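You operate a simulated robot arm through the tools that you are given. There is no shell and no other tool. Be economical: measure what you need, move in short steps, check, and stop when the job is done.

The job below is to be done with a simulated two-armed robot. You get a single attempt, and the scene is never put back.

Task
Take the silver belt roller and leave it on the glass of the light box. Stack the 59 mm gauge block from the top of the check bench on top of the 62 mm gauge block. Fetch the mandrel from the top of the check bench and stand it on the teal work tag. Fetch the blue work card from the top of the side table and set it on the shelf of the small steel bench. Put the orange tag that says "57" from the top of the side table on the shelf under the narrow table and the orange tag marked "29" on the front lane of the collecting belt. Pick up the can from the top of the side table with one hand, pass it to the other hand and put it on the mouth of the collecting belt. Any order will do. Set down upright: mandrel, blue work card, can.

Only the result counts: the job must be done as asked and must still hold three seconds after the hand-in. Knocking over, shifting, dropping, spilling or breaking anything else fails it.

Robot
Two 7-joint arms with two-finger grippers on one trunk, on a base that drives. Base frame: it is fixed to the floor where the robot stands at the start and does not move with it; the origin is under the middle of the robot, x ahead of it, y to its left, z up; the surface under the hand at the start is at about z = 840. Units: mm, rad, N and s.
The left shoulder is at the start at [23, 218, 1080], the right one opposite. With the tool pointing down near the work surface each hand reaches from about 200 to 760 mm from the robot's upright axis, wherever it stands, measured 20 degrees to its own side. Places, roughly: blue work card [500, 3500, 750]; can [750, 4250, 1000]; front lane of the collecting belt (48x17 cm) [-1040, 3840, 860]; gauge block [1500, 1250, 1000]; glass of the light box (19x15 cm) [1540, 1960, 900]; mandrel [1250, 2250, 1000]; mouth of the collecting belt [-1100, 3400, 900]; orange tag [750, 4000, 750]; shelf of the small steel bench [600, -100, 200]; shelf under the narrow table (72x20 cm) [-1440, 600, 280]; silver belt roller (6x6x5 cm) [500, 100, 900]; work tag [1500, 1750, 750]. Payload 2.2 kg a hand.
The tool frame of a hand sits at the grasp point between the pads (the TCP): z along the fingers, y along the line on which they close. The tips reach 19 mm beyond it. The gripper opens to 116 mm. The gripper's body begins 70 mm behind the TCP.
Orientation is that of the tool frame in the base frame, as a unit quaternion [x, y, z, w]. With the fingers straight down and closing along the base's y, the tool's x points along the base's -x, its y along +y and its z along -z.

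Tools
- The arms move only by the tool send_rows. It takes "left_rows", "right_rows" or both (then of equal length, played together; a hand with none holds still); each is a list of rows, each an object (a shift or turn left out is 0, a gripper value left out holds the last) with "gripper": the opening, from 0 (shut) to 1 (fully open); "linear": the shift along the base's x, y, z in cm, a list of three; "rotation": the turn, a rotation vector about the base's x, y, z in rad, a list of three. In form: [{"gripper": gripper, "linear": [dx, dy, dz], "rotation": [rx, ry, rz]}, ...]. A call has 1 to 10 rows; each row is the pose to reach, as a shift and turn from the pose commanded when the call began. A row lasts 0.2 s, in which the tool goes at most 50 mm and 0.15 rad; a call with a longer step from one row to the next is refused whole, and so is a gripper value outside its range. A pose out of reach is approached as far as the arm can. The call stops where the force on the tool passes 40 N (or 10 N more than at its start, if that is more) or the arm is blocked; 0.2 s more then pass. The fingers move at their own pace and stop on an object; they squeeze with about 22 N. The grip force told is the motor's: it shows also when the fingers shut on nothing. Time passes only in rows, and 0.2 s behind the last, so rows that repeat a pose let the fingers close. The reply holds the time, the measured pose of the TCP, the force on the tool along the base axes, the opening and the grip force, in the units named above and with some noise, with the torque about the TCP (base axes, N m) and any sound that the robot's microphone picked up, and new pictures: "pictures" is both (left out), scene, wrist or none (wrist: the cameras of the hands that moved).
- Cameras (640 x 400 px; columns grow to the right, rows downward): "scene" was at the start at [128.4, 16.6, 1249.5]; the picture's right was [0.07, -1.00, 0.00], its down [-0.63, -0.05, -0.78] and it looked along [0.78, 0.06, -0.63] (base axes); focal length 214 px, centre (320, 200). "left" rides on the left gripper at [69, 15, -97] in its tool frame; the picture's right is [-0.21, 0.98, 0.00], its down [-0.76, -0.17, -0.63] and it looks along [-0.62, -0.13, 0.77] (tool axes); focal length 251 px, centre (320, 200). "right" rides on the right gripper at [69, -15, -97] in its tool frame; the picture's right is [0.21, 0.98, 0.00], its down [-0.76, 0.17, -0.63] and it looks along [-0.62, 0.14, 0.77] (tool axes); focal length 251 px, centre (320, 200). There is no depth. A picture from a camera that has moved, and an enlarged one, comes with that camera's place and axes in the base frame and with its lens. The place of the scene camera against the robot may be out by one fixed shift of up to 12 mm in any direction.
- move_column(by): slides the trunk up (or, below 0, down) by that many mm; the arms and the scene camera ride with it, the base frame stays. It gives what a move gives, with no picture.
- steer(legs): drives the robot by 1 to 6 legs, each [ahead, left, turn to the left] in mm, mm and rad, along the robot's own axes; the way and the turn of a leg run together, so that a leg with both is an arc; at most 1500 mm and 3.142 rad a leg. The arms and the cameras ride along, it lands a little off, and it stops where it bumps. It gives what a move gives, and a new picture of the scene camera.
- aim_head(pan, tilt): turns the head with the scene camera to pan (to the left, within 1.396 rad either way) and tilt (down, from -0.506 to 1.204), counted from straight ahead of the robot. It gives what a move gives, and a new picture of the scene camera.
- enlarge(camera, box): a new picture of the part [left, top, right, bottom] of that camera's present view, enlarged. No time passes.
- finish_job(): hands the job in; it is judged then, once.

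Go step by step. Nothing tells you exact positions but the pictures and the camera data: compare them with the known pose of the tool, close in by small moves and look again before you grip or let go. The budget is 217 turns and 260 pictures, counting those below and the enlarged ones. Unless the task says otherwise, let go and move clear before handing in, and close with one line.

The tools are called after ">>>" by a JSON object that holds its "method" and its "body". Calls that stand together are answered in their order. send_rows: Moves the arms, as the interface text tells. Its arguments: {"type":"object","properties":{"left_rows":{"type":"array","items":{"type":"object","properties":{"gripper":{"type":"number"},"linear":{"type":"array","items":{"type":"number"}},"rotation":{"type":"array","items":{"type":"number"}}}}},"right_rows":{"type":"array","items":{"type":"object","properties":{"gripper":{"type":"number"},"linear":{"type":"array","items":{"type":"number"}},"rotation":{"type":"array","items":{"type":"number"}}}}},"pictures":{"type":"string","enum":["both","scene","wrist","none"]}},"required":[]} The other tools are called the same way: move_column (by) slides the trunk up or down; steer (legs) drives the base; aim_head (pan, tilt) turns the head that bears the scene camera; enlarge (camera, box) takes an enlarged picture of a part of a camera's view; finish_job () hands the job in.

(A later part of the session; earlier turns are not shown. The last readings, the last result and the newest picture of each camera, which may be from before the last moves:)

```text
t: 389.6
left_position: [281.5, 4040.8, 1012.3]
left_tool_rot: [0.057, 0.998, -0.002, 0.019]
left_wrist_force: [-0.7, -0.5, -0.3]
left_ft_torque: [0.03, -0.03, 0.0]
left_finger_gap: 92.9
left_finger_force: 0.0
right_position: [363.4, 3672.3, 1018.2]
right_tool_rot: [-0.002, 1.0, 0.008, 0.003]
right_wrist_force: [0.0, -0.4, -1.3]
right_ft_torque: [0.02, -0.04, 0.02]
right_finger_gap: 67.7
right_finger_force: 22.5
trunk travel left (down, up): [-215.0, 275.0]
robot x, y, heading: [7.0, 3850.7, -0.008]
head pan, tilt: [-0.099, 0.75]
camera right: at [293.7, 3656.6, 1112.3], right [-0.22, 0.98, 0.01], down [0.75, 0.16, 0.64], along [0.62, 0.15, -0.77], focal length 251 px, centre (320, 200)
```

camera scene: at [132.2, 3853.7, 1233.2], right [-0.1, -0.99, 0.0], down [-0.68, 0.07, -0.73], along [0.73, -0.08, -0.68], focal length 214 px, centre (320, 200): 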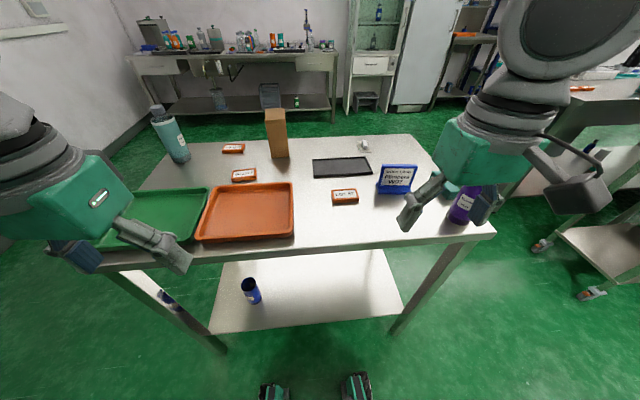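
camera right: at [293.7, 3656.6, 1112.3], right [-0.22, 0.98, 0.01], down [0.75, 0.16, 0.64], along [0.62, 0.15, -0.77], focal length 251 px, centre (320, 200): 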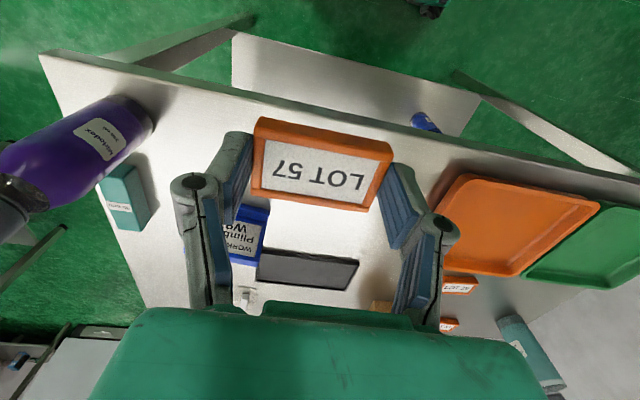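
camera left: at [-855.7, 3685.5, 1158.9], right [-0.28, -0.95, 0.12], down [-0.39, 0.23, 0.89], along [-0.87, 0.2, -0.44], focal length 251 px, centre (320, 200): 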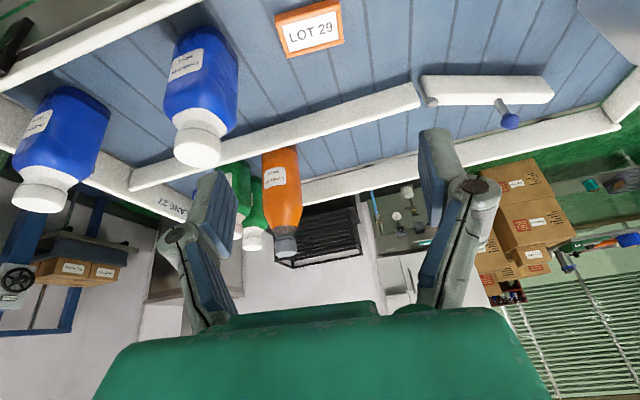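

LOT 57 held. Pull it back, then shift base −y 340 so the left hand can take the card.

>>> {"method": "send_rows", "body": {"right_rows": [{"linear": [-3, -3, 3]}, {"linear": [-6, -6, 6]}, {"linear": [-7, -8, 7]}], "pictures": "none"}}

>>> {"method": "steer", "body": {"legs": [[0, -340, 0]]}}

>>> {"method": "enlarge", "body": {"camera": "scene", "box": [220, 120, 420, 270]}}

```text
refused: row 1 steps farther than a row can; nothing moved
```

```text
t: 391.8
left_position: [282.1, 3714.2, 1011.7]
left_tool_rot: [0.056, 0.998, -0.009, 0.021]
left_wrist_force: [-0.7, 1.1, 0.1]
left_ft_torque: [-0.02, 0.0, 0.0]
left_finger_gap: 92.8
left_finger_force: 0.0
right_position: [362.5, 3345.3, 1020.1]
right_tool_rot: [-0.003, 1.0, 0.002, 0.004]
right_wrist_force: [0.1, 1.1, 0.0]
right_ft_torque: [-0.02, 0.04, 0.08]
right_finger_gap: 68.0
right_finger_force: 21.7
trunk travel left (down, up): [-215.0, 275.0]
robot x, y, heading: [5.3, 3509.7, -0.003]
head pan, tilt: [-0.099, 0.75]
camera scene: at [131.1, 3530.7, 1233.2], right [-0.1, -0.99, 0.02], down [-0.68, 0.06, -0.73], along [0.73, -0.09, -0.68], focal length 214 px, centre (320, 200)
```

scene: 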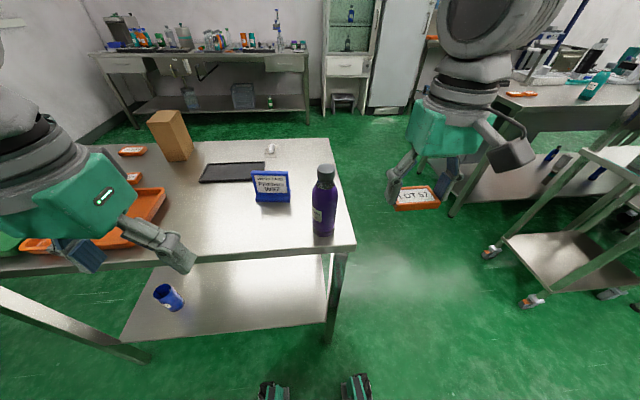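

```text
2.67 times, centred on (320, 195) of scene
camera zoom: at [131.1, 3530.7, 1233.2], right [-0.1, -0.99, 0.02], down [-0.68, 0.06, -0.73], along [0.73, -0.09, -0.68], focal length 572 px, centre (320, 213)
```

zoom: 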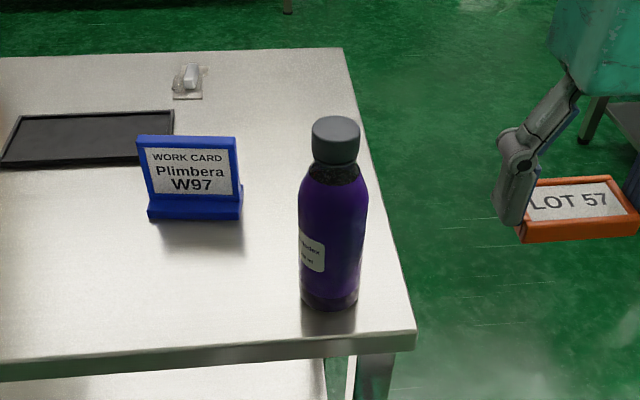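

Card front bottom ≈(545,3601). Tilt the left hand 45° and come to a pre-grasp pose in front of it.

>>> {"method": "send_rows", "body": {"left_rows": [{"linear": [1, -2, 2], "rotation": [-0.014, -0.13, 0], "gripper": 1}, {"linear": [3, -4, 2], "rotation": [-0.029, -0.26, 0]}, {"linear": [6.5, -6, 1.5], "rotation": [-0.043, -0.39, 0]}, {"linear": [10.5, -8, 1], "rotation": [-0.057, -0.52, 0]}, {"linear": [14.5, -9.5, 0], "rotation": [-0.072, -0.65, 0]}, {"linear": [18, -10.3, -1], "rotation": [-0.086, -0.78, 0]}, {"linear": [18, -10.3, -1], "rotation": [-0.086, -0.78, 0]}, {"linear": [18, -10.3, -1], "rotation": [-0.086, -0.78, 0]}], "pictures": "both"}}

```text
t: 393.6
left_position: [462.9, 3587.3, 1004.7]
left_tool_rot: [0.054, 0.915, -0.019, 0.4]
left_wrist_force: [0.2, -0.7, 0.0]
left_ft_torque: [0.07, 0.01, 0.04]
left_finger_gap: 115.9
left_finger_force: 0.1
right_position: [361.3, 3321.8, 1015.8]
right_tool_rot: [-0.003, 1.0, 0.012, 0.004]
right_wrist_force: [0.6, -0.3, -1.1]
right_ft_torque: [0.02, 0.0, 0.03]
right_finger_gap: 67.8
right_finger_force: 21.9
trunk travel left (down, up): [-215.0, 275.0]
robot x, y, heading: [8.2, 3511.8, -0.002]
head pan, tilt: [-0.099, 0.75]
camera scene: at [131.1, 3510.2, 1233.3], right [-0.1, -0.99, 0.0], down [-0.68, 0.07, -0.73], along [0.73, -0.08, -0.68], focal length 214 px, centre (320, 200)
camera left: at [345.5, 3616.0, 1020.4], right [0.25, 0.95, 0.17], down [0.03, -0.18, 0.98], along [0.97, -0.24, -0.07], focal length 251 px, centre (320, 200)
```

scene: 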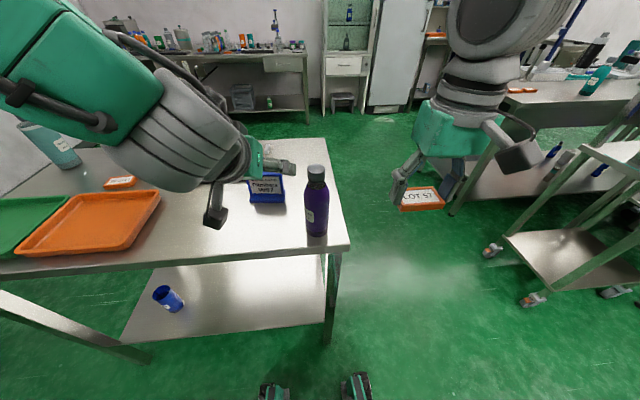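
left: 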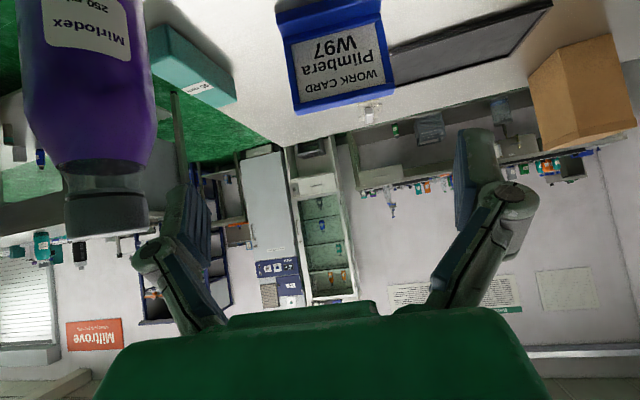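

>>> {"method": "send_rows", "body": {"left_rows": [{"linear": [0, 0, 0]}, {"linear": [0, 0, 0]}, {"linear": [0, 0, 0]}, {"linear": [0, 0, 0]}, {"linear": [0, 0, 0]}, {"linear": [0, 0, 0]}, {"linear": [0, 0, 0]}, {"linear": [0, 0, 0]}, {"linear": [0, 0, 0]}], "pictures": "none"}}

>>> {"method": "send_rows", "body": {"left_rows": [{"linear": [0, 0, 0]}, {"linear": [0, 0, 0]}], "pictures": "none"}}

>>> {"method": "send_rows", "body": {"left_rows": [{"linear": [0, 0, 0]}, {"linear": [0, 0, 0]}], "pictures": "wrist"}}

```text
t: 395.6
left_position: [460.9, 3588.6, 1005.4]
left_tool_rot: [0.052, 0.914, -0.018, 0.401]
left_wrist_force: [0.7, -0.6, 0.1]
left_ft_torque: [0.03, 0.01, 0.02]
left_finger_gap: 116.0
left_finger_force: 0.0
right_position: [361.4, 3322.8, 1016.6]
right_tool_rot: [-0.003, 1.0, 0.012, 0.005]
right_wrist_force: [-0.6, 0.2, -0.1]
right_ft_torque: [0.03, -0.02, 0.01]
right_finger_gap: 67.9
right_finger_force: 22.3
trunk travel left (down, up): [-215.0, 275.0]
robot x, y, heading: [7.2, 3512.4, -0.002]
head pan, tilt: [-0.099, 0.75]
```

```text
t: 396.2
left_position: [461.8, 3580.5, 1005.2]
left_tool_rot: [0.054, 0.914, -0.016, 0.402]
left_wrist_force: [0.4, -1.2, -0.7]
left_ft_torque: [0.04, 0.01, 0.04]
left_finger_gap: 116.0
left_finger_force: 0.1
right_position: [361.7, 3314.3, 1014.9]
right_tool_rot: [-0.003, 1.0, 0.015, 0.004]
right_wrist_force: [0.2, -1.0, -0.8]
right_ft_torque: [0.03, 0.02, -0.02]
right_finger_gap: 67.8
right_finger_force: 21.9
trunk travel left (down, up): [-215.0, 275.0]
robot x, y, heading: [7.2, 3506.6, -0.003]
head pan, tilt: [-0.099, 0.75]
```

```text
t: 396.8
left_position: [460.9, 3608.5, 1003.4]
left_tool_rot: [0.048, 0.914, -0.026, 0.401]
left_wrist_force: [-0.1, 0.3, -0.3]
left_ft_torque: [-0.02, 0.02, -0.04]
left_finger_gap: 116.1
left_finger_force: 0.0
right_position: [361.7, 3342.8, 1020.2]
right_tool_rot: [-0.004, 1.0, 0.003, 0.005]
right_wrist_force: [0.6, 1.2, 0.2]
right_ft_torque: [-0.03, 0.02, 0.01]
right_finger_gap: 67.9
right_finger_force: 22.4
trunk travel left (down, up): [-215.0, 275.0]
robot x, y, heading: [5.6, 3511.7, -0.005]
head pan, tilt: [-0.099, 0.75]
camera left: at [345.7, 3636.8, 1019.1], right [0.25, 0.96, 0.15], down [0.03, -0.16, 0.99], along [0.97, -0.24, -0.07], focal length 251 px, centre (320, 200)
```

left: 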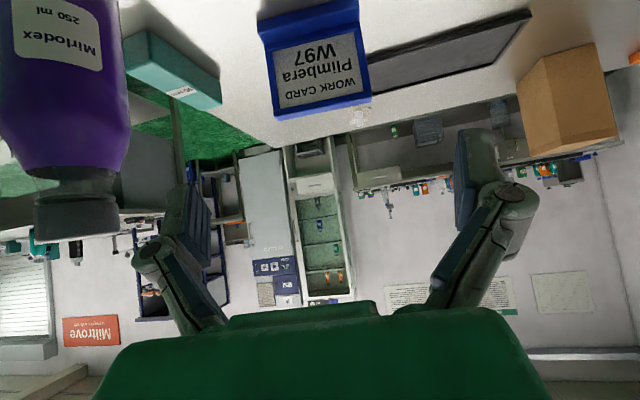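

Apply a small settling drive as worked before.

>>> {"method": "steer", "body": {"legs": [[-20, 25, 0]]}}

>>> {"method": "send_rows", "body": {"left_rows": [{"linear": [0, 0, 0]}, {"linear": [0, 0, 0]}, {"linear": [0, 0, 0]}, {"linear": [0, 0, 0]}, {"linear": [0, 0, 0]}, {"linear": [0, 0, 0]}, {"linear": [0, 0, 0]}], "pictures": "none"}}

>>> {"method": "send_rows", "body": {"left_rows": [{"linear": [0, 0, 0]}, {"linear": [0, 0, 0]}], "pictures": "none"}}

>>> {"method": "send_rows", "body": {"left_rows": [{"linear": [0, 0, 0]}, {"linear": [0, 0, 0]}, {"linear": [0, 0, 0]}], "pictures": "none"}}

>>> {"method": "send_rows", "body": {"left_rows": [{"linear": [0, 0, 0]}, {"linear": [0, 0, 0]}], "pictures": "wrist"}}

```text
t: 397.6
left_position: [441.7, 3622.0, 1003.4]
left_tool_rot: [0.052, 0.914, -0.023, 0.401]
left_wrist_force: [-0.6, 0.1, 0.5]
left_ft_torque: [0.0, -0.02, -0.01]
left_finger_gap: 115.9
left_finger_force: 0.1
right_position: [343.2, 3356.0, 1018.2]
right_tool_rot: [-0.004, 1.0, 0.008, 0.004]
right_wrist_force: [0.5, 0.8, -0.3]
right_ft_torque: [0.0, 0.01, 0.0]
right_finger_gap: 67.6
right_finger_force: 22.2
trunk travel left (down, up): [-215.0, 275.0]
robot x, y, heading: [-10.8, 3535.4, -0.001]
head pan, tilt: [-0.099, 0.75]
camera scene: at [113.1, 3551.9, 1233.0], right [-0.1, -0.99, 0.01], down [-0.68, 0.06, -0.73], along [0.73, -0.08, -0.68], focal length 214 px, centre (320, 200)
```

scene: 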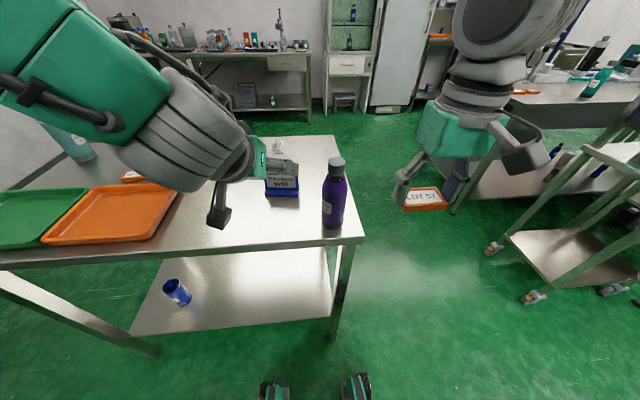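

```text
t: 399.2
left_position: [438.6, 3628.2, 1004.2]
left_tool_rot: [0.049, 0.914, -0.022, 0.402]
left_wrist_force: [-0.2, -0.3, 0.4]
left_ft_torque: [-0.03, -0.01, -0.01]
left_finger_gap: 115.9
left_finger_force: 0.1
right_position: [339.3, 3361.4, 1018.0]
right_tool_rot: [-0.005, 1.0, 0.007, 0.006]
right_wrist_force: [0.4, 0.7, 0.0]
right_ft_torque: [-0.04, 0.0, -0.01]
right_finger_gap: 67.6
right_finger_force: 22.1
trunk travel left (down, up): [-215.0, 275.0]
robot x, y, heading: [-13.3, 3540.0, -0.001]
head pan, tilt: [-0.099, 0.75]
```

```text
t: 399.8
left_position: [440.5, 3630.8, 1005.3]
left_tool_rot: [0.049, 0.915, -0.025, 0.401]
left_wrist_force: [0.1, 0.6, -0.7]
left_ft_torque: [-0.09, 0.01, -0.04]
left_finger_gap: 115.6
left_finger_force: 0.0
right_position: [340.5, 3364.2, 1019.4]
right_tool_rot: [-0.006, 1.0, 0.007, 0.007]
right_wrist_force: [0.2, 1.4, -0.4]
right_ft_torque: [-0.05, 0.01, 0.04]
right_finger_gap: 67.7
right_finger_force: 22.3
trunk travel left (down, up): [-215.0, 275.0]
robot x, y, heading: [-12.0, 3538.6, -0.007]
head pan, tilt: [-0.099, 0.75]
```

```text
t: 400.6
left_position: [440.6, 3623.0, 1005.3]
left_tool_rot: [0.05, 0.914, -0.021, 0.401]
left_wrist_force: [0.4, 0.9, 0.7]
left_ft_torque: [-0.05, 0.0, -0.04]
left_finger_gap: 115.8
left_finger_force: 0.1
right_position: [341.3, 3356.7, 1017.1]
right_tool_rot: [-0.005, 1.0, 0.01, 0.007]
right_wrist_force: [0.2, 1.0, -0.9]
right_ft_torque: [-0.04, 0.01, -0.02]
right_finger_gap: 67.5
right_finger_force: 22.2
trunk travel left (down, up): [-215.0, 275.0]
robot x, y, heading: [-14.8, 3542.9, -0.003]
head pan, tilt: [-0.099, 0.75]
```

```text
t: 401.4
left_position: [436.8, 3611.9, 1007.6]
left_tool_rot: [0.053, 0.913, -0.02, 0.403]
left_wrist_force: [0.5, 0.6, 0.6]
left_ft_torque: [-0.07, -0.03, -0.02]
left_finger_gap: 115.9
left_finger_force: 0.1
right_position: [338.2, 3346.1, 1018.2]
right_tool_rot: [-0.003, 1.0, 0.011, 0.006]
right_wrist_force: [0.1, -0.2, -1.0]
right_ft_torque: [-0.04, 0.02, 0.0]
right_finger_gap: 67.7
right_finger_force: 22.0
trunk travel left (down, up): [-215.0, 275.0]
robot x, y, heading: [-11.1, 3530.9, 0.001]
head pan, tilt: [-0.099, 0.75]
stopped in row 2 (left hand): the arm was blocked; the commanded pose is now the measured one
camera left: at [321.9, 3640.2, 1022.4], right [0.25, 0.95, 0.16], down [0.02, -0.18, 0.98], along [0.97, -0.25, -0.07], focal length 251 px, centre (320, 200)
```

left: 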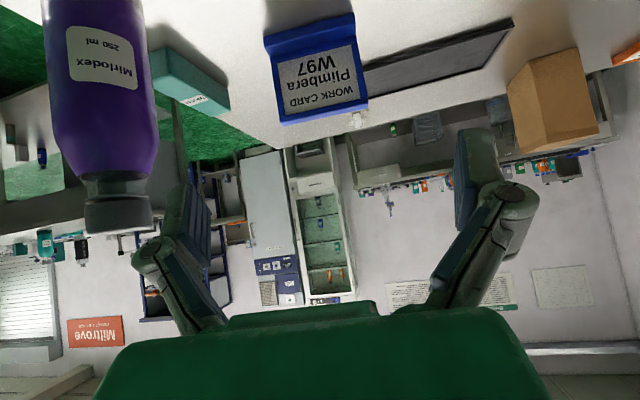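

Holding rows seem to feed the sway; use head moves to let time pass instead.

>>> {"method": "aim_head", "body": {"pan": -0.1, "tilt": 0.85}}

>>> {"method": "aim_head", "body": {"pan": 0.2, "tilt": 0.7}}

>>> {"method": "aim_head", "body": {"pan": -0.1, "tilt": 0.8}}

```text
t: 402.1
left_position: [438.9, 3584.6, 1008.2]
left_tool_rot: [0.06, 0.913, -0.011, 0.402]
left_wrist_force: [-0.2, -0.7, -0.9]
left_ft_torque: [0.07, 0.02, 0.07]
left_finger_gap: 116.0
left_finger_force: 0.1
right_position: [338.2, 3319.3, 1013.9]
right_tool_rot: [-0.001, 1.0, 0.022, 0.006]
right_wrist_force: [-0.4, 0.0, -0.6]
right_ft_torque: [0.05, -0.02, 0.0]
right_finger_gap: 67.7
right_finger_force: 22.3
trunk travel left (down, up): [-215.0, 275.0]
robot x, y, heading: [-9.6, 3521.8, -0.005]
head pan, tilt: [-0.099, 0.85]
camera scene: at [107.2, 3502.7, 1224.8], right [-0.1, -0.99, -0.02], down [-0.75, 0.09, -0.66], along [0.65, -0.05, -0.75], focal length 214 px, centre (320, 200)
```

scene: 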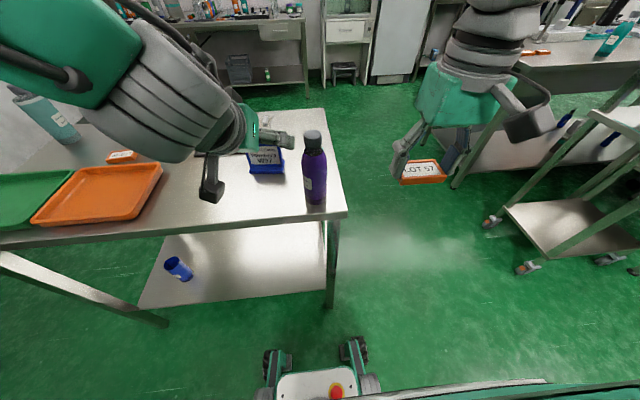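

```text
t: 402.9
left_position: [437.2, 3583.2, 1007.1]
left_tool_rot: [0.06, 0.913, -0.01, 0.403]
left_wrist_force: [0.1, -1.4, 0.3]
left_ft_torque: [0.11, 0.0, 0.07]
left_finger_gap: 116.0
left_finger_force: 0.1
right_position: [338.4, 3317.3, 1014.0]
right_tool_rot: [-0.003, 1.0, 0.023, 0.007]
right_wrist_force: [-0.1, -0.6, -0.1]
right_ft_torque: [0.08, -0.02, -0.01]
right_finger_gap: 67.9
right_finger_force: 22.2
trunk travel left (down, up): [-215.0, 275.0]
robot x, y, heading: [-14.5, 3526.8, -0.002]
head pan, tilt: [0.201, 0.7]
camera scene: at [112.8, 3527.6, 1237.5], right [0.19, -0.98, -0.02], down [-0.63, -0.11, -0.77], along [0.75, 0.16, -0.64], focal length 214 px, centre (320, 200)
```

scene: 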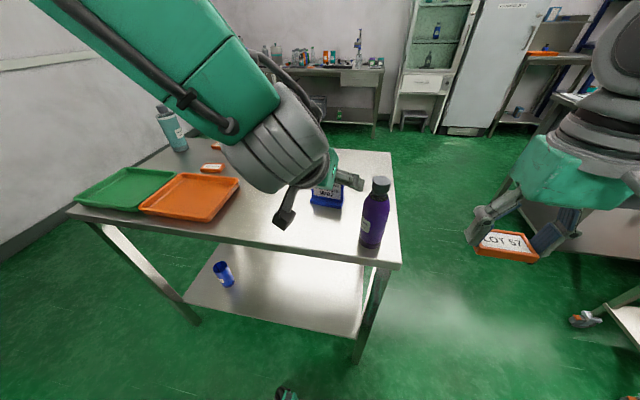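

```text
t: 403.7
left_position: [437.5, 3583.5, 1007.7]
left_tool_rot: [0.059, 0.913, -0.009, 0.403]
left_wrist_force: [0.1, -1.7, -0.7]
left_ft_torque: [0.09, -0.01, 0.08]
left_finger_gap: 116.1
left_finger_force: 0.1
right_position: [338.9, 3317.2, 1014.0]
right_tool_rot: [-0.003, 1.0, 0.023, 0.006]
right_wrist_force: [0.1, -0.4, -0.9]
right_ft_torque: [0.13, -0.01, 0.01]
right_finger_gap: 67.9
right_finger_force: 21.7
trunk travel left (down, up): [-215.0, 275.0]
robot x, y, heading: [-14.6, 3524.7, -0.003]
head pan, tilt: [-0.099, 0.799]
camera scene: at [109.6, 3504.8, 1228.9], right [-0.1, -0.99, -0.02], down [-0.71, 0.09, -0.69], along [0.69, -0.06, -0.72], focal length 214 px, centre (320, 200)
```

scene: 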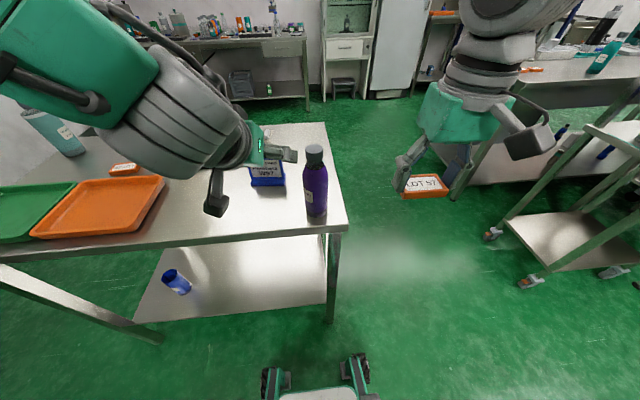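

The robot now leans slightly and statically. Try re-seating with a backward and forward drive.

>>> {"method": "steer", "body": {"legs": [[-80, 0, 0], [90, 0, 0]]}}

>>> {"method": "send_rows", "body": {"left_rows": [{"linear": [0, 0, 0]}, {"linear": [0, 0, 0]}, {"linear": [0, 0, 0]}, {"linear": [0, 0, 0]}], "pictures": "none"}}

>>> {"method": "send_rows", "body": {"left_rows": [{"linear": [0, 0, 0]}, {"linear": [0, 0, 0]}], "pictures": "none"}}

>>> {"method": "send_rows", "body": {"left_rows": [{"linear": [0, 0, 0]}, {"linear": [0, 0, 0]}, {"linear": [0, 0, 0]}], "pictures": "wrist"}}

```text
t: 405.5
left_position: [453.2, 3588.4, 1007.7]
left_tool_rot: [0.059, 0.913, -0.012, 0.403]
left_wrist_force: [-0.1, -0.5, -0.8]
left_ft_torque: [0.01, 0.03, 0.08]
left_finger_gap: 116.0
left_finger_force: 0.0
right_position: [352.5, 3322.9, 1014.4]
right_tool_rot: [-0.001, 1.0, 0.021, 0.004]
right_wrist_force: [0.0, -0.6, -0.1]
right_ft_torque: [0.05, 0.03, 0.0]
right_finger_gap: 67.8
right_finger_force: 22.2
trunk travel left (down, up): [-215.0, 275.0]
robot x, y, heading: [1.5, 3530.5, -0.003]
head pan, tilt: [-0.099, 0.799]
camera scene: at [124.1, 3506.0, 1228.8], right [-0.11, -0.99, -0.02], down [-0.71, 0.09, -0.69], along [0.69, -0.06, -0.72], focal length 214 px, centre (320, 200)
```

scene: 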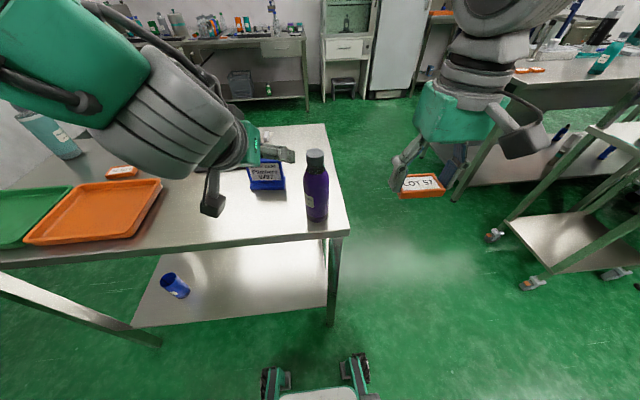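

```text
t: 406.5
left_position: [450.5, 3613.8, 1006.4]
left_tool_rot: [0.054, 0.913, -0.023, 0.403]
left_wrist_force: [0.0, 1.0, 0.1]
left_ft_torque: [-0.04, 0.01, -0.01]
left_finger_gap: 116.1
left_finger_force: 0.0
right_position: [351.9, 3348.8, 1019.9]
right_tool_rot: [-0.001, 1.0, 0.008, 0.007]
right_wrist_force: [0.3, -0.9, -0.4]
right_ft_torque: [-0.03, 0.02, 0.0]
right_finger_gap: 67.8
right_finger_force: 21.7
trunk travel left (down, up): [-215.0, 275.0]
robot x, y, heading: [3.0, 3528.0, -0.006]
head pan, tilt: [-0.099, 0.799]
```

```text
t: 407.1
left_position: [451.6, 3587.1, 1009.6]
left_tool_rot: [0.06, 0.913, -0.014, 0.404]
left_wrist_force: [0.0, -1.2, -0.5]
left_ft_torque: [0.08, 0.02, 0.04]
left_finger_gap: 115.8
left_finger_force: 0.2
right_position: [352.4, 3321.0, 1016.6]
right_tool_rot: [0.0, 1.0, 0.019, 0.006]
right_wrist_force: [0.2, -1.3, -0.5]
right_ft_torque: [0.1, -0.03, 0.01]
right_finger_gap: 67.9
right_finger_force: 22.0
trunk travel left (down, up): [-215.0, 275.0]
robot x, y, heading: [1.8, 3525.1, -0.007]
head pan, tilt: [-0.099, 0.799]
```

```text
t: 407.9
left_position: [451.6, 3588.3, 1008.0]
left_tool_rot: [0.059, 0.913, -0.014, 0.404]
left_wrist_force: [0.6, -0.4, -0.1]
left_ft_torque: [0.07, 0.0, 0.05]
left_finger_gap: 116.0
left_finger_force: 0.0
right_position: [351.0, 3322.2, 1015.3]
right_tool_rot: [-0.001, 1.0, 0.019, 0.007]
right_wrist_force: [-0.2, -2.2, -0.5]
right_ft_torque: [0.08, -0.03, -0.01]
right_finger_gap: 67.9
right_finger_force: 21.6
trunk travel left (down, up): [-215.0, 275.0]
robot x, y, heading: [1.9, 3525.2, -0.006]
head pan, tilt: [-0.099, 0.799]
camera left: at [335.6, 3616.8, 1023.6], right [0.26, 0.95, 0.18], down [0.02, -0.19, 0.98], along [0.97, -0.25, -0.07], focal length 251 px, centre (320, 200)
```

left: 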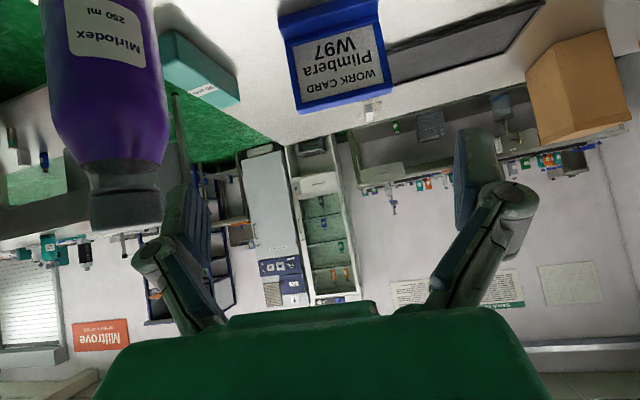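

The lean seems bistable; I'll bias the weight by moving the right hand further out to the right.

>>> {"method": "send_rows", "body": {"right_rows": [{"linear": [0, -4, 0]}, {"linear": [0, -8, 0]}, {"linear": [0, -12, 0]}, {"linear": [0, -16, 0]}, {"linear": [0, -18, 0]}], "pictures": "none"}}

>>> {"method": "send_rows", "body": {"left_rows": [{"linear": [0, 0, 0]}, {"linear": [0, 0, 0]}, {"linear": [0, 0, 0]}, {"linear": [0, 0, 0]}], "pictures": "none"}}

>>> {"method": "send_rows", "body": {"left_rows": [{"linear": [0, 0, 0]}, {"linear": [0, 0, 0]}], "pictures": "none"}}

>>> {"method": "send_rows", "body": {"left_rows": [{"linear": [0, 0, 0]}, {"linear": [0, 0, 0]}, {"linear": [0, 0, 0]}], "pictures": "none"}}

>>> {"method": "send_rows", "body": {"left_rows": [{"linear": [0, 0, 0]}, {"linear": [0, 0, 0]}], "pictures": "wrist"}}

```text
t: 409.1
left_position: [451.1, 3614.4, 1006.7]
left_tool_rot: [0.053, 0.913, -0.023, 0.404]
left_wrist_force: [-0.2, 0.3, -0.5]
left_ft_torque: [-0.01, -0.03, -0.03]
left_finger_gap: 116.0
left_finger_force: 0.1
right_position: [351.5, 3167.5, 1020.4]
right_tool_rot: [-0.002, 1.0, 0.008, 0.008]
right_wrist_force: [0.2, 0.1, 0.1]
right_ft_torque: [-0.04, 0.01, -0.02]
right_finger_gap: 67.7
right_finger_force: 21.8
trunk travel left (down, up): [-215.0, 275.0]
robot x, y, heading: [2.3, 3530.0, -0.005]
head pan, tilt: [-0.099, 0.799]
```

```text
t: 410.1
left_position: [452.2, 3610.3, 1006.9]
left_tool_rot: [0.055, 0.913, -0.022, 0.404]
left_wrist_force: [-0.6, -0.5, -0.4]
left_ft_torque: [0.0, -0.01, -0.01]
left_finger_gap: 115.7
left_finger_force: 0.0
right_position: [350.3, 3162.9, 1020.5]
right_tool_rot: [-0.001, 1.0, 0.011, 0.007]
right_wrist_force: [-0.8, 0.4, -0.9]
right_ft_torque: [-0.05, -0.01, 0.0]
right_finger_gap: 67.5
right_finger_force: 22.0
trunk travel left (down, up): [-215.0, 275.0]
robot x, y, heading: [2.3, 3529.4, -0.006]
head pan, tilt: [-0.099, 0.799]
```

```text
t: 410.7
left_position: [451.0, 3607.7, 1006.9]
left_tool_rot: [0.054, 0.913, -0.02, 0.404]
left_wrist_force: [-0.1, 0.7, 0.0]
left_ft_torque: [-0.02, 0.0, -0.05]
left_finger_gap: 116.2
left_finger_force: 0.1
right_position: [350.9, 3160.0, 1018.2]
right_tool_rot: [-0.002, 1.0, 0.01, 0.006]
right_wrist_force: [0.1, 0.2, 0.1]
right_ft_torque: [-0.01, 0.01, 0.01]
right_finger_gap: 68.0
right_finger_force: 22.3
trunk travel left (down, up): [-215.0, 275.0]
robot x, y, heading: [2.5, 3530.0, -0.005]
head pan, tilt: [-0.099, 0.799]
```

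```text
t: 411.5
left_position: [452.3, 3604.4, 1008.2]
left_tool_rot: [0.055, 0.913, -0.02, 0.404]
left_wrist_force: [-0.2, -0.8, 0.9]
left_ft_torque: [-0.01, 0.03, -0.01]
left_finger_gap: 116.1
left_finger_force: 0.0
right_position: [350.6, 3158.7, 1017.9]
right_tool_rot: [-0.002, 1.0, 0.012, 0.006]
right_wrist_force: [0.1, 0.4, 0.4]
right_ft_torque: [-0.01, -0.01, 0.01]
right_finger_gap: 67.8
right_finger_force: 21.7
trunk travel left (down, up): [-215.0, 275.0]
robot x, y, heading: [3.2, 3529.0, -0.007]
head pan, tilt: [-0.099, 0.799]
```

```text
t: 412.1
left_position: [451.0, 3596.6, 1008.3]
left_tool_rot: [0.057, 0.913, -0.016, 0.404]
left_wrist_force: [-0.4, 0.3, 0.1]
left_ft_torque: [0.03, 0.04, 0.02]
left_finger_gap: 116.1
left_finger_force: 0.1
right_position: [351.3, 3149.1, 1016.7]
right_tool_rot: [-0.001, 1.0, 0.016, 0.006]
right_wrist_force: [-0.1, 0.5, 0.2]
right_ft_torque: [0.02, -0.01, -0.02]
right_finger_gap: 67.9
right_finger_force: 21.9
trunk travel left (down, up): [-215.0, 275.0]
robot x, y, heading: [1.2, 3527.2, -0.007]
head pan, tilt: [-0.099, 0.799]
camera left: at [335.7, 3625.6, 1023.0], right [0.26, 0.95, 0.17], down [0.02, -0.19, 0.98], along [0.97, -0.25, -0.07], focal length 251 px, centre (320, 200)
```

left: 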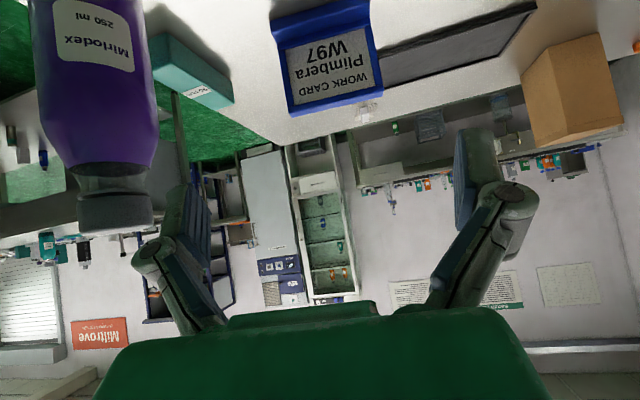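

Slow drift only. Advance most of the way and look.

>>> {"method": "send_rows", "body": {"left_rows": [{"linear": [2, 0.1, -2.2]}, {"linear": [4, 0.2, -4.4]}, {"linear": [6, 0.3, -6.6]}, {"linear": [7, 0.3, -7.8]}], "pictures": "wrist"}}

```text
t: 413.1
left_position: [521.5, 3603.0, 929.6]
left_tool_rot: [0.057, 0.913, -0.019, 0.403]
left_wrist_force: [-0.4, 0.1, -0.3]
left_ft_torque: [-0.01, 0.01, 0.0]
left_finger_gap: 115.8
left_finger_force: 0.1
right_position: [351.2, 3154.0, 1016.7]
right_tool_rot: [0.0, 1.0, 0.016, 0.006]
right_wrist_force: [-0.1, 0.3, -0.3]
right_ft_torque: [-0.01, 0.01, -0.01]
right_finger_gap: 68.0
right_finger_force: 22.2
trunk travel left (down, up): [-215.0, 275.0]
robot x, y, heading: [0.3, 3528.3, -0.005]
head pan, tilt: [-0.099, 0.799]
camera left: at [406.1, 3632.3, 944.7], right [0.26, 0.95, 0.17], down [0.02, -0.18, 0.98], along [0.97, -0.25, -0.07], focal length 251 px, centre (320, 200)
```

left: 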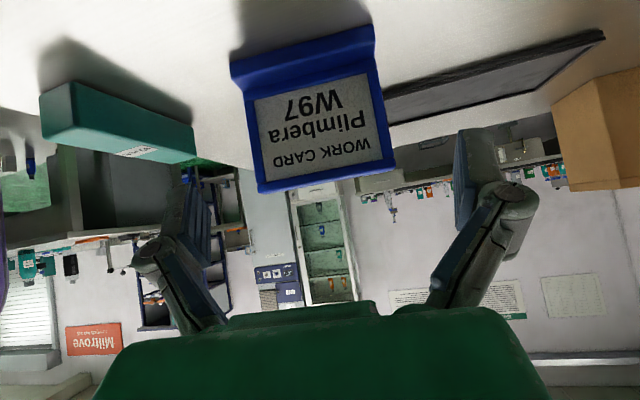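

Aligned. Final 40 mm advance, then close.

>>> {"method": "send_rows", "body": {"left_rows": [{"linear": [1.3, -0.1, -1.5]}, {"linear": [2.6, -0.2, -3]}, {"linear": [3.8, -0.3, -4.4]}], "pictures": "wrist"}}

```text
t: 413.9
left_position: [560.0, 3600.5, 883.2]
left_tool_rot: [0.056, 0.913, -0.018, 0.403]
left_wrist_force: [-0.5, -1.0, 0.5]
left_ft_torque: [0.0, 0.01, 0.02]
left_finger_gap: 116.0
left_finger_force: 0.1
right_position: [351.8, 3156.6, 1016.9]
right_tool_rot: [-0.001, 1.0, 0.014, 0.006]
right_wrist_force: [-0.4, 0.4, -0.4]
right_ft_torque: [0.03, 0.02, 0.0]
right_finger_gap: 67.6
right_finger_force: 21.8
trunk travel left (down, up): [-215.0, 275.0]
robot x, y, heading: [4.0, 3522.9, -0.003]
head pan, tilt: [-0.099, 0.799]
camera left: at [444.6, 3628.9, 898.7], right [0.26, 0.95, 0.17], down [0.02, -0.18, 0.98], along [0.97, -0.25, -0.07], focal length 251 px, centre (320, 200)
```

left: 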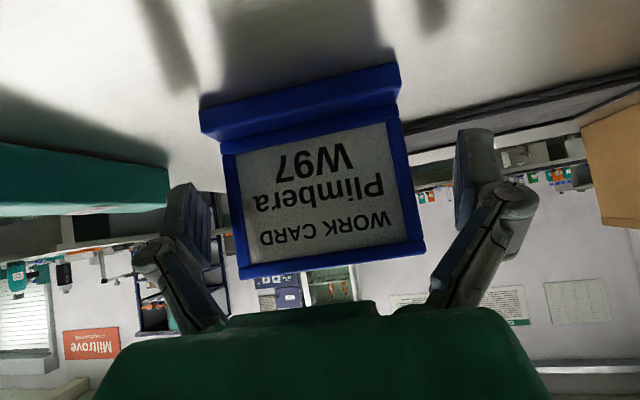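

>>> {"method": "send_rows", "body": {"left_rows": [{"gripper": 0.85}, {"gripper": 0.7}, {"gripper": 0.4}, {"gripper": 0}, {"gripper": 0}], "pictures": "wrist"}}

```text
t: 415.1
left_position: [559.7, 3601.4, 884.4]
left_tool_rot: [0.056, 0.913, -0.019, 0.403]
left_wrist_force: [0.8, -1.3, 1.5]
left_ft_torque: [-0.13, -0.06, 0.0]
left_finger_gap: 90.5
left_finger_force: 21.7
right_position: [350.9, 3155.3, 1018.8]
right_tool_rot: [-0.001, 1.0, 0.013, 0.007]
right_wrist_force: [1.3, -0.3, -0.5]
right_ft_torque: [0.01, 0.0, 0.01]
right_finger_gap: 67.7
right_finger_force: 22.0
trunk travel left (down, up): [-215.0, 275.0]
robot x, y, heading: [3.6, 3525.5, -0.008]
head pan, tilt: [-0.099, 0.799]
camera left: at [443.8, 3630.5, 899.3], right [0.26, 0.95, 0.17], down [0.02, -0.18, 0.98], along [0.97, -0.25, -0.07], focal length 251 px, centre (320, 200)
```

left: 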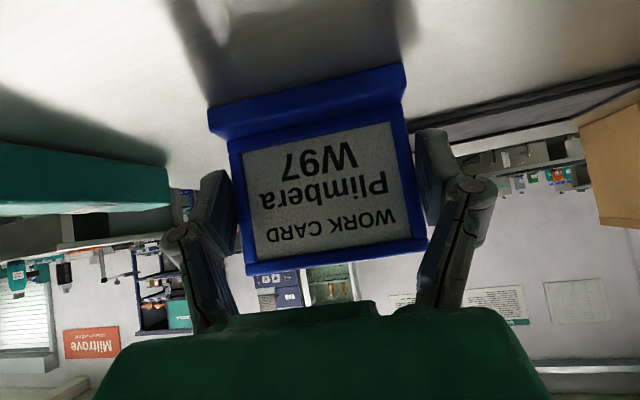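

Card gripped at 90.5 mm. Lift straight and retract.

>>> {"method": "send_rows", "body": {"left_rows": [{"linear": [0, 0, 0.6]}, {"linear": [0, 0, 2]}, {"linear": [0, 0, 4]}, {"linear": [0, 0.5, 7]}, {"linear": [-1, 1, 10.5]}, {"linear": [-4, 1.5, 13.5]}, {"linear": [-8, 3, 15]}, {"linear": [-12, 5, 15.5]}, {"linear": [-16, 7, 15.5]}, {"linear": [-20, 9, 15.5]}], "pictures": "both"}}

```text
t: 417.3
left_position: [392.9, 3674.4, 1054.0]
left_tool_rot: [0.055, 0.913, -0.018, 0.403]
left_wrist_force: [0.3, 0.1, 0.2]
left_ft_torque: [-0.02, -0.02, 0.03]
left_finger_gap: 90.2
left_finger_force: 21.5
left hand out of reach, approached as far as the arm can: row 10
right_position: [350.5, 3156.6, 1019.0]
right_tool_rot: [-0.002, 1.0, 0.013, 0.007]
right_wrist_force: [0.6, -0.4, -0.5]
right_ft_torque: [-0.02, 0.02, 0.04]
right_finger_gap: 67.9
right_finger_force: 21.8
trunk travel left (down, up): [-215.0, 275.0]
robot x, y, heading: [1.6, 3529.3, -0.009]
head pan, tilt: [-0.099, 0.799]
camera scene: at [123.0, 3524.9, 1229.3], right [-0.1, -0.99, 0.0], down [-0.71, 0.08, -0.7], along [0.69, -0.07, -0.72], focal length 214 px, centre (320, 200)
camera left: at [276.7, 3703.2, 1069.1], right [0.26, 0.95, 0.17], down [0.02, -0.18, 0.98], along [0.97, -0.25, -0.07], focal length 251 px, centre (320, 200)
```

scene: 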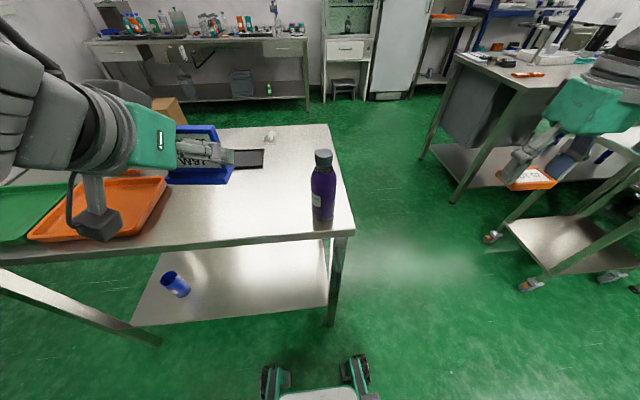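
left: 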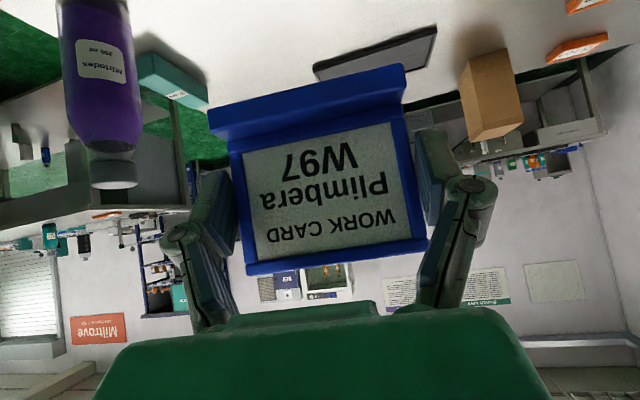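

Both items held. Back out to the aisle, drive south and look toward the narrow table.

>>> {"method": "steer", "body": {"legs": [[-320, 0, 0], [0, 0, -1.57], [1400, 0, 0], [1350, 0, 0]]}}

>>> {"method": "aim_head", "body": {"pan": -1.1, "tilt": 0.35}}

>>> {"method": "aim_head", "body": {"pan": -0.5, "tilt": 0.35}}

```text
t: 431.2
left_position: [-167.5, 1631.3, 1054.4]
left_tool_rot: [0.684, 0.606, -0.302, 0.271]
left_wrist_force: [0.4, 0.1, -0.6]
left_ft_torque: [0.02, 0.0, -0.01]
left_finger_gap: 89.3
left_finger_force: 22.3
right_position: [-687.2, 1674.1, 1021.6]
right_tool_rot: [0.707, 0.707, 0.002, 0.018]
right_wrist_force: [-0.5, -0.2, -1.0]
right_ft_torque: [0.0, -0.02, 0.0]
right_finger_gap: 67.9
right_finger_force: 21.9
trunk travel left (down, up): [-215.0, 275.0]
robot x, y, heading: [-321.8, 2020.0, -1.573]
head pan, tilt: [-0.099, 0.799]
stopped in leg 4: the robot was blocked; the commanded pose is now the measured one
camera scene: at [-324.7, 1911.4, 1229.9], right [-0.99, 0.11, 0.0], down [0.07, 0.71, -0.7], along [-0.07, -0.7, -0.71], focal length 214 px, centre (320, 200)
```

scene: 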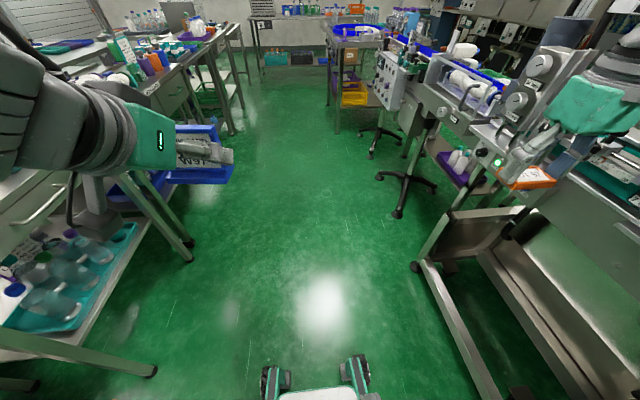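

```text
t: 432.4
left_position: [-167.2, 1632.8, 1054.7]
left_tool_rot: [0.683, 0.606, -0.302, 0.273]
left_wrist_force: [-0.2, -0.6, -1.0]
left_ft_torque: [0.03, 0.0, -0.01]
left_finger_gap: 89.3
left_finger_force: 21.7
right_position: [-685.1, 1674.6, 1021.4]
right_tool_rot: [0.706, 0.708, 0.002, 0.018]
right_wrist_force: [0.4, -0.4, -0.2]
right_ft_torque: [0.01, 0.02, -0.02]
right_finger_gap: 67.9
right_finger_force: 22.0
trunk travel left (down, up): [-215.0, 275.0]
robot x, y, heading: [-316.2, 2019.8, -1.574]
head pan, tilt: [-1.1, 0.351]
camera scene: at [-399.6, 1950.7, 1269.5], right [-0.45, 0.89, 0.0], down [0.31, 0.15, -0.94], along [-0.84, -0.42, -0.34], focal length 214 px, centre (320, 200)
```

scene: 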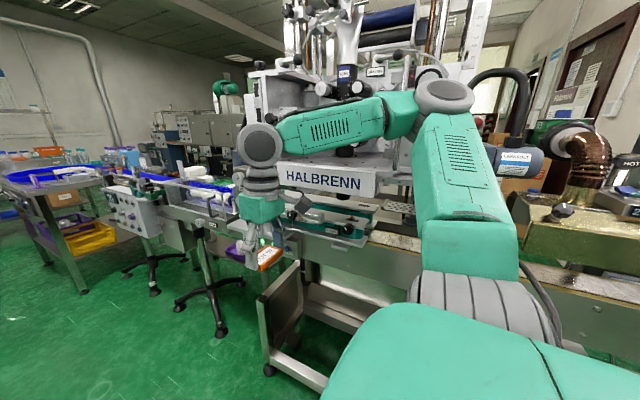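

```text
t: 433.4
left_position: [-167.7, 1631.8, 1055.3]
left_tool_rot: [0.684, 0.607, -0.3, 0.272]
left_wrist_force: [-0.7, -0.1, 0.0]
left_ft_torque: [0.01, -0.03, 0.0]
left_finger_gap: 89.2
left_finger_force: 22.0
right_position: [-686.7, 1674.2, 1022.5]
right_tool_rot: [0.706, 0.708, 0.002, 0.018]
right_wrist_force: [-0.1, -0.2, -0.4]
right_ft_torque: [0.0, 0.0, -0.03]
right_finger_gap: 67.6
right_finger_force: 21.7
trunk travel left (down, up): [-215.0, 275.0]
robot x, y, heading: [-318.2, 2019.7, -1.574]
head pan, tilt: [-0.499, 0.351]
camera scene: at [-361.5, 1911.2, 1269.7], right [-0.88, 0.48, 0.0], down [0.17, 0.3, -0.94], along [-0.45, -0.82, -0.34], focal length 214 px, centre (320, 200)
```

scene: 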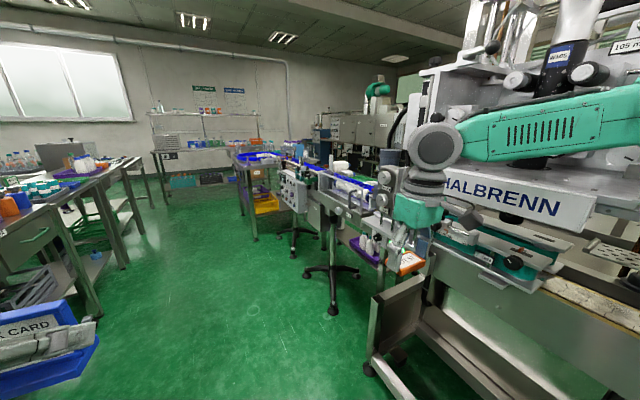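

The outstretched right hand bumped the machine. Back up, tuck the right hand in, and check.

>>> {"method": "steer", "body": {"legs": [[-120, 0, 0]]}}

>>> {"method": "send_rows", "body": {"right_rows": [{"linear": [4, 0, 1]}, {"linear": [8, 0, 2]}, {"linear": [12, 0, 3]}, {"linear": [16, 1, 4]}, {"linear": [19, 2, 5]}], "pictures": "wrist"}}

>>> {"method": "enlarge", "body": {"camera": "scene", "box": [340, 100, 560, 300]}}

>>> {"method": "enlarge", "body": {"camera": "left", "box": [160, 50, 520, 320]}}

```text
t: 434.7
left_position: [-170.4, 1751.5, 1054.6]
left_tool_rot: [0.684, 0.608, -0.297, 0.272]
left_wrist_force: [-0.1, 0.3, -0.4]
left_ft_torque: [0.02, -0.01, 0.01]
left_finger_gap: 89.4
left_finger_force: 22.1
right_position: [-688.3, 1791.2, 1019.1]
right_tool_rot: [0.705, 0.709, 0.005, 0.018]
right_wrist_force: [-0.4, 1.3, 0.0]
right_ft_torque: [0.01, -0.01, -0.01]
right_finger_gap: 67.8
right_finger_force: 22.1
trunk travel left (down, up): [-215.0, 275.0]
robot x, y, heading: [-320.9, 2135.4, -1.574]
head pan, tilt: [-0.499, 0.351]
camera scene: at [-365.6, 2025.4, 1268.8], right [-0.88, 0.48, 0.0], down [0.17, 0.3, -0.94], along [-0.45, -0.82, -0.35], focal length 214 px, centre (320, 200)
```

scene: 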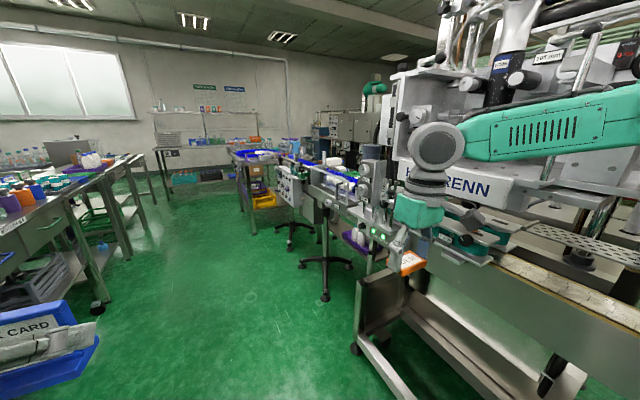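

```text
t: 435.9
left_position: [-168.8, 1752.3, 1052.9]
left_tool_rot: [0.684, 0.608, -0.298, 0.272]
left_wrist_force: [-0.3, -0.3, -0.6]
left_ft_torque: [0.02, 0.01, -0.02]
left_finger_gap: 89.2
left_finger_force: 21.5
right_position: [-494.8, 1811.6, 1068.2]
right_tool_rot: [0.705, 0.709, 0.004, 0.018]
right_wrist_force: [0.4, 0.2, -0.1]
right_ft_torque: [0.0, 0.03, -0.03]
right_finger_gap: 67.9
right_finger_force: 21.8
trunk travel left (down, up): [-215.0, 275.0]
robot x, y, heading: [-318.3, 2139.3, -1.568]
head pan, tilt: [-0.499, 0.351]
camera right: at [-512.6, 1882.8, 1161.9], right [0.98, 0.22, 0.02], down [0.15, -0.74, 0.65], along [0.16, -0.63, -0.76], focal length 251 px, centre (320, 200)
```

right: 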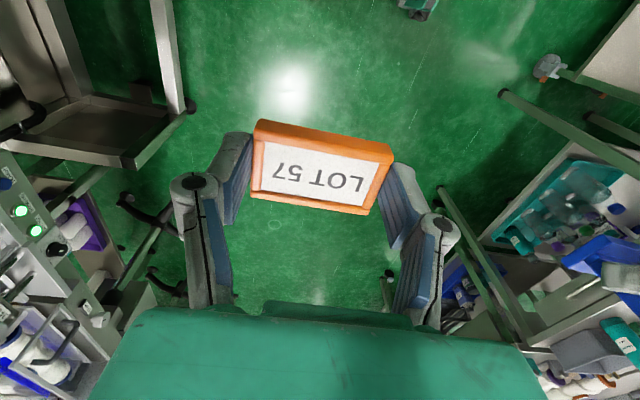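

```text
2.00 times, centred on (450, 200) of scene
camera zoom: at [-362.3, 2025.6, 1268.9], right [-0.88, 0.48, 0.0], down [0.16, 0.3, -0.94], along [-0.45, -0.82, -0.35], focal length 429 px, centre (60, 200)
```

zoom: 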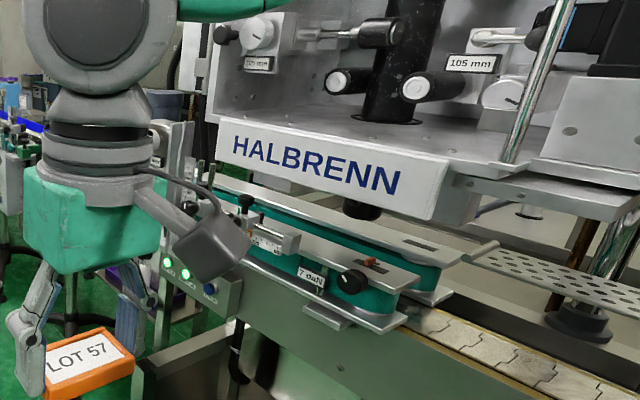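

```text
1.48 times, centred on (340, 185) of left
camera zoom: at [-140.1, 1868.0, 1069.2], right [0.95, -0.25, 0.17], down [-0.18, -0.02, 0.98], along [-0.25, -0.97, -0.07], focal length 372 px, centre (290, 222)
```

zoom: 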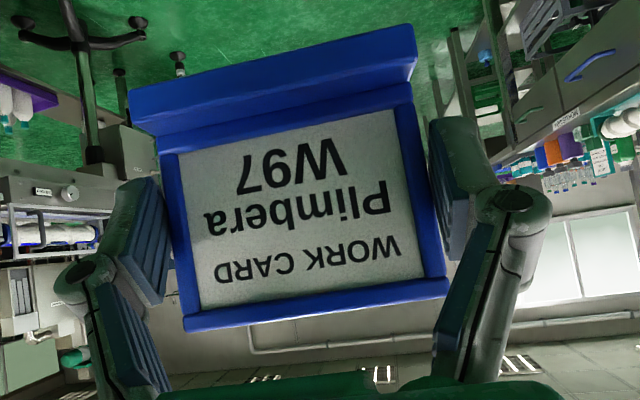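

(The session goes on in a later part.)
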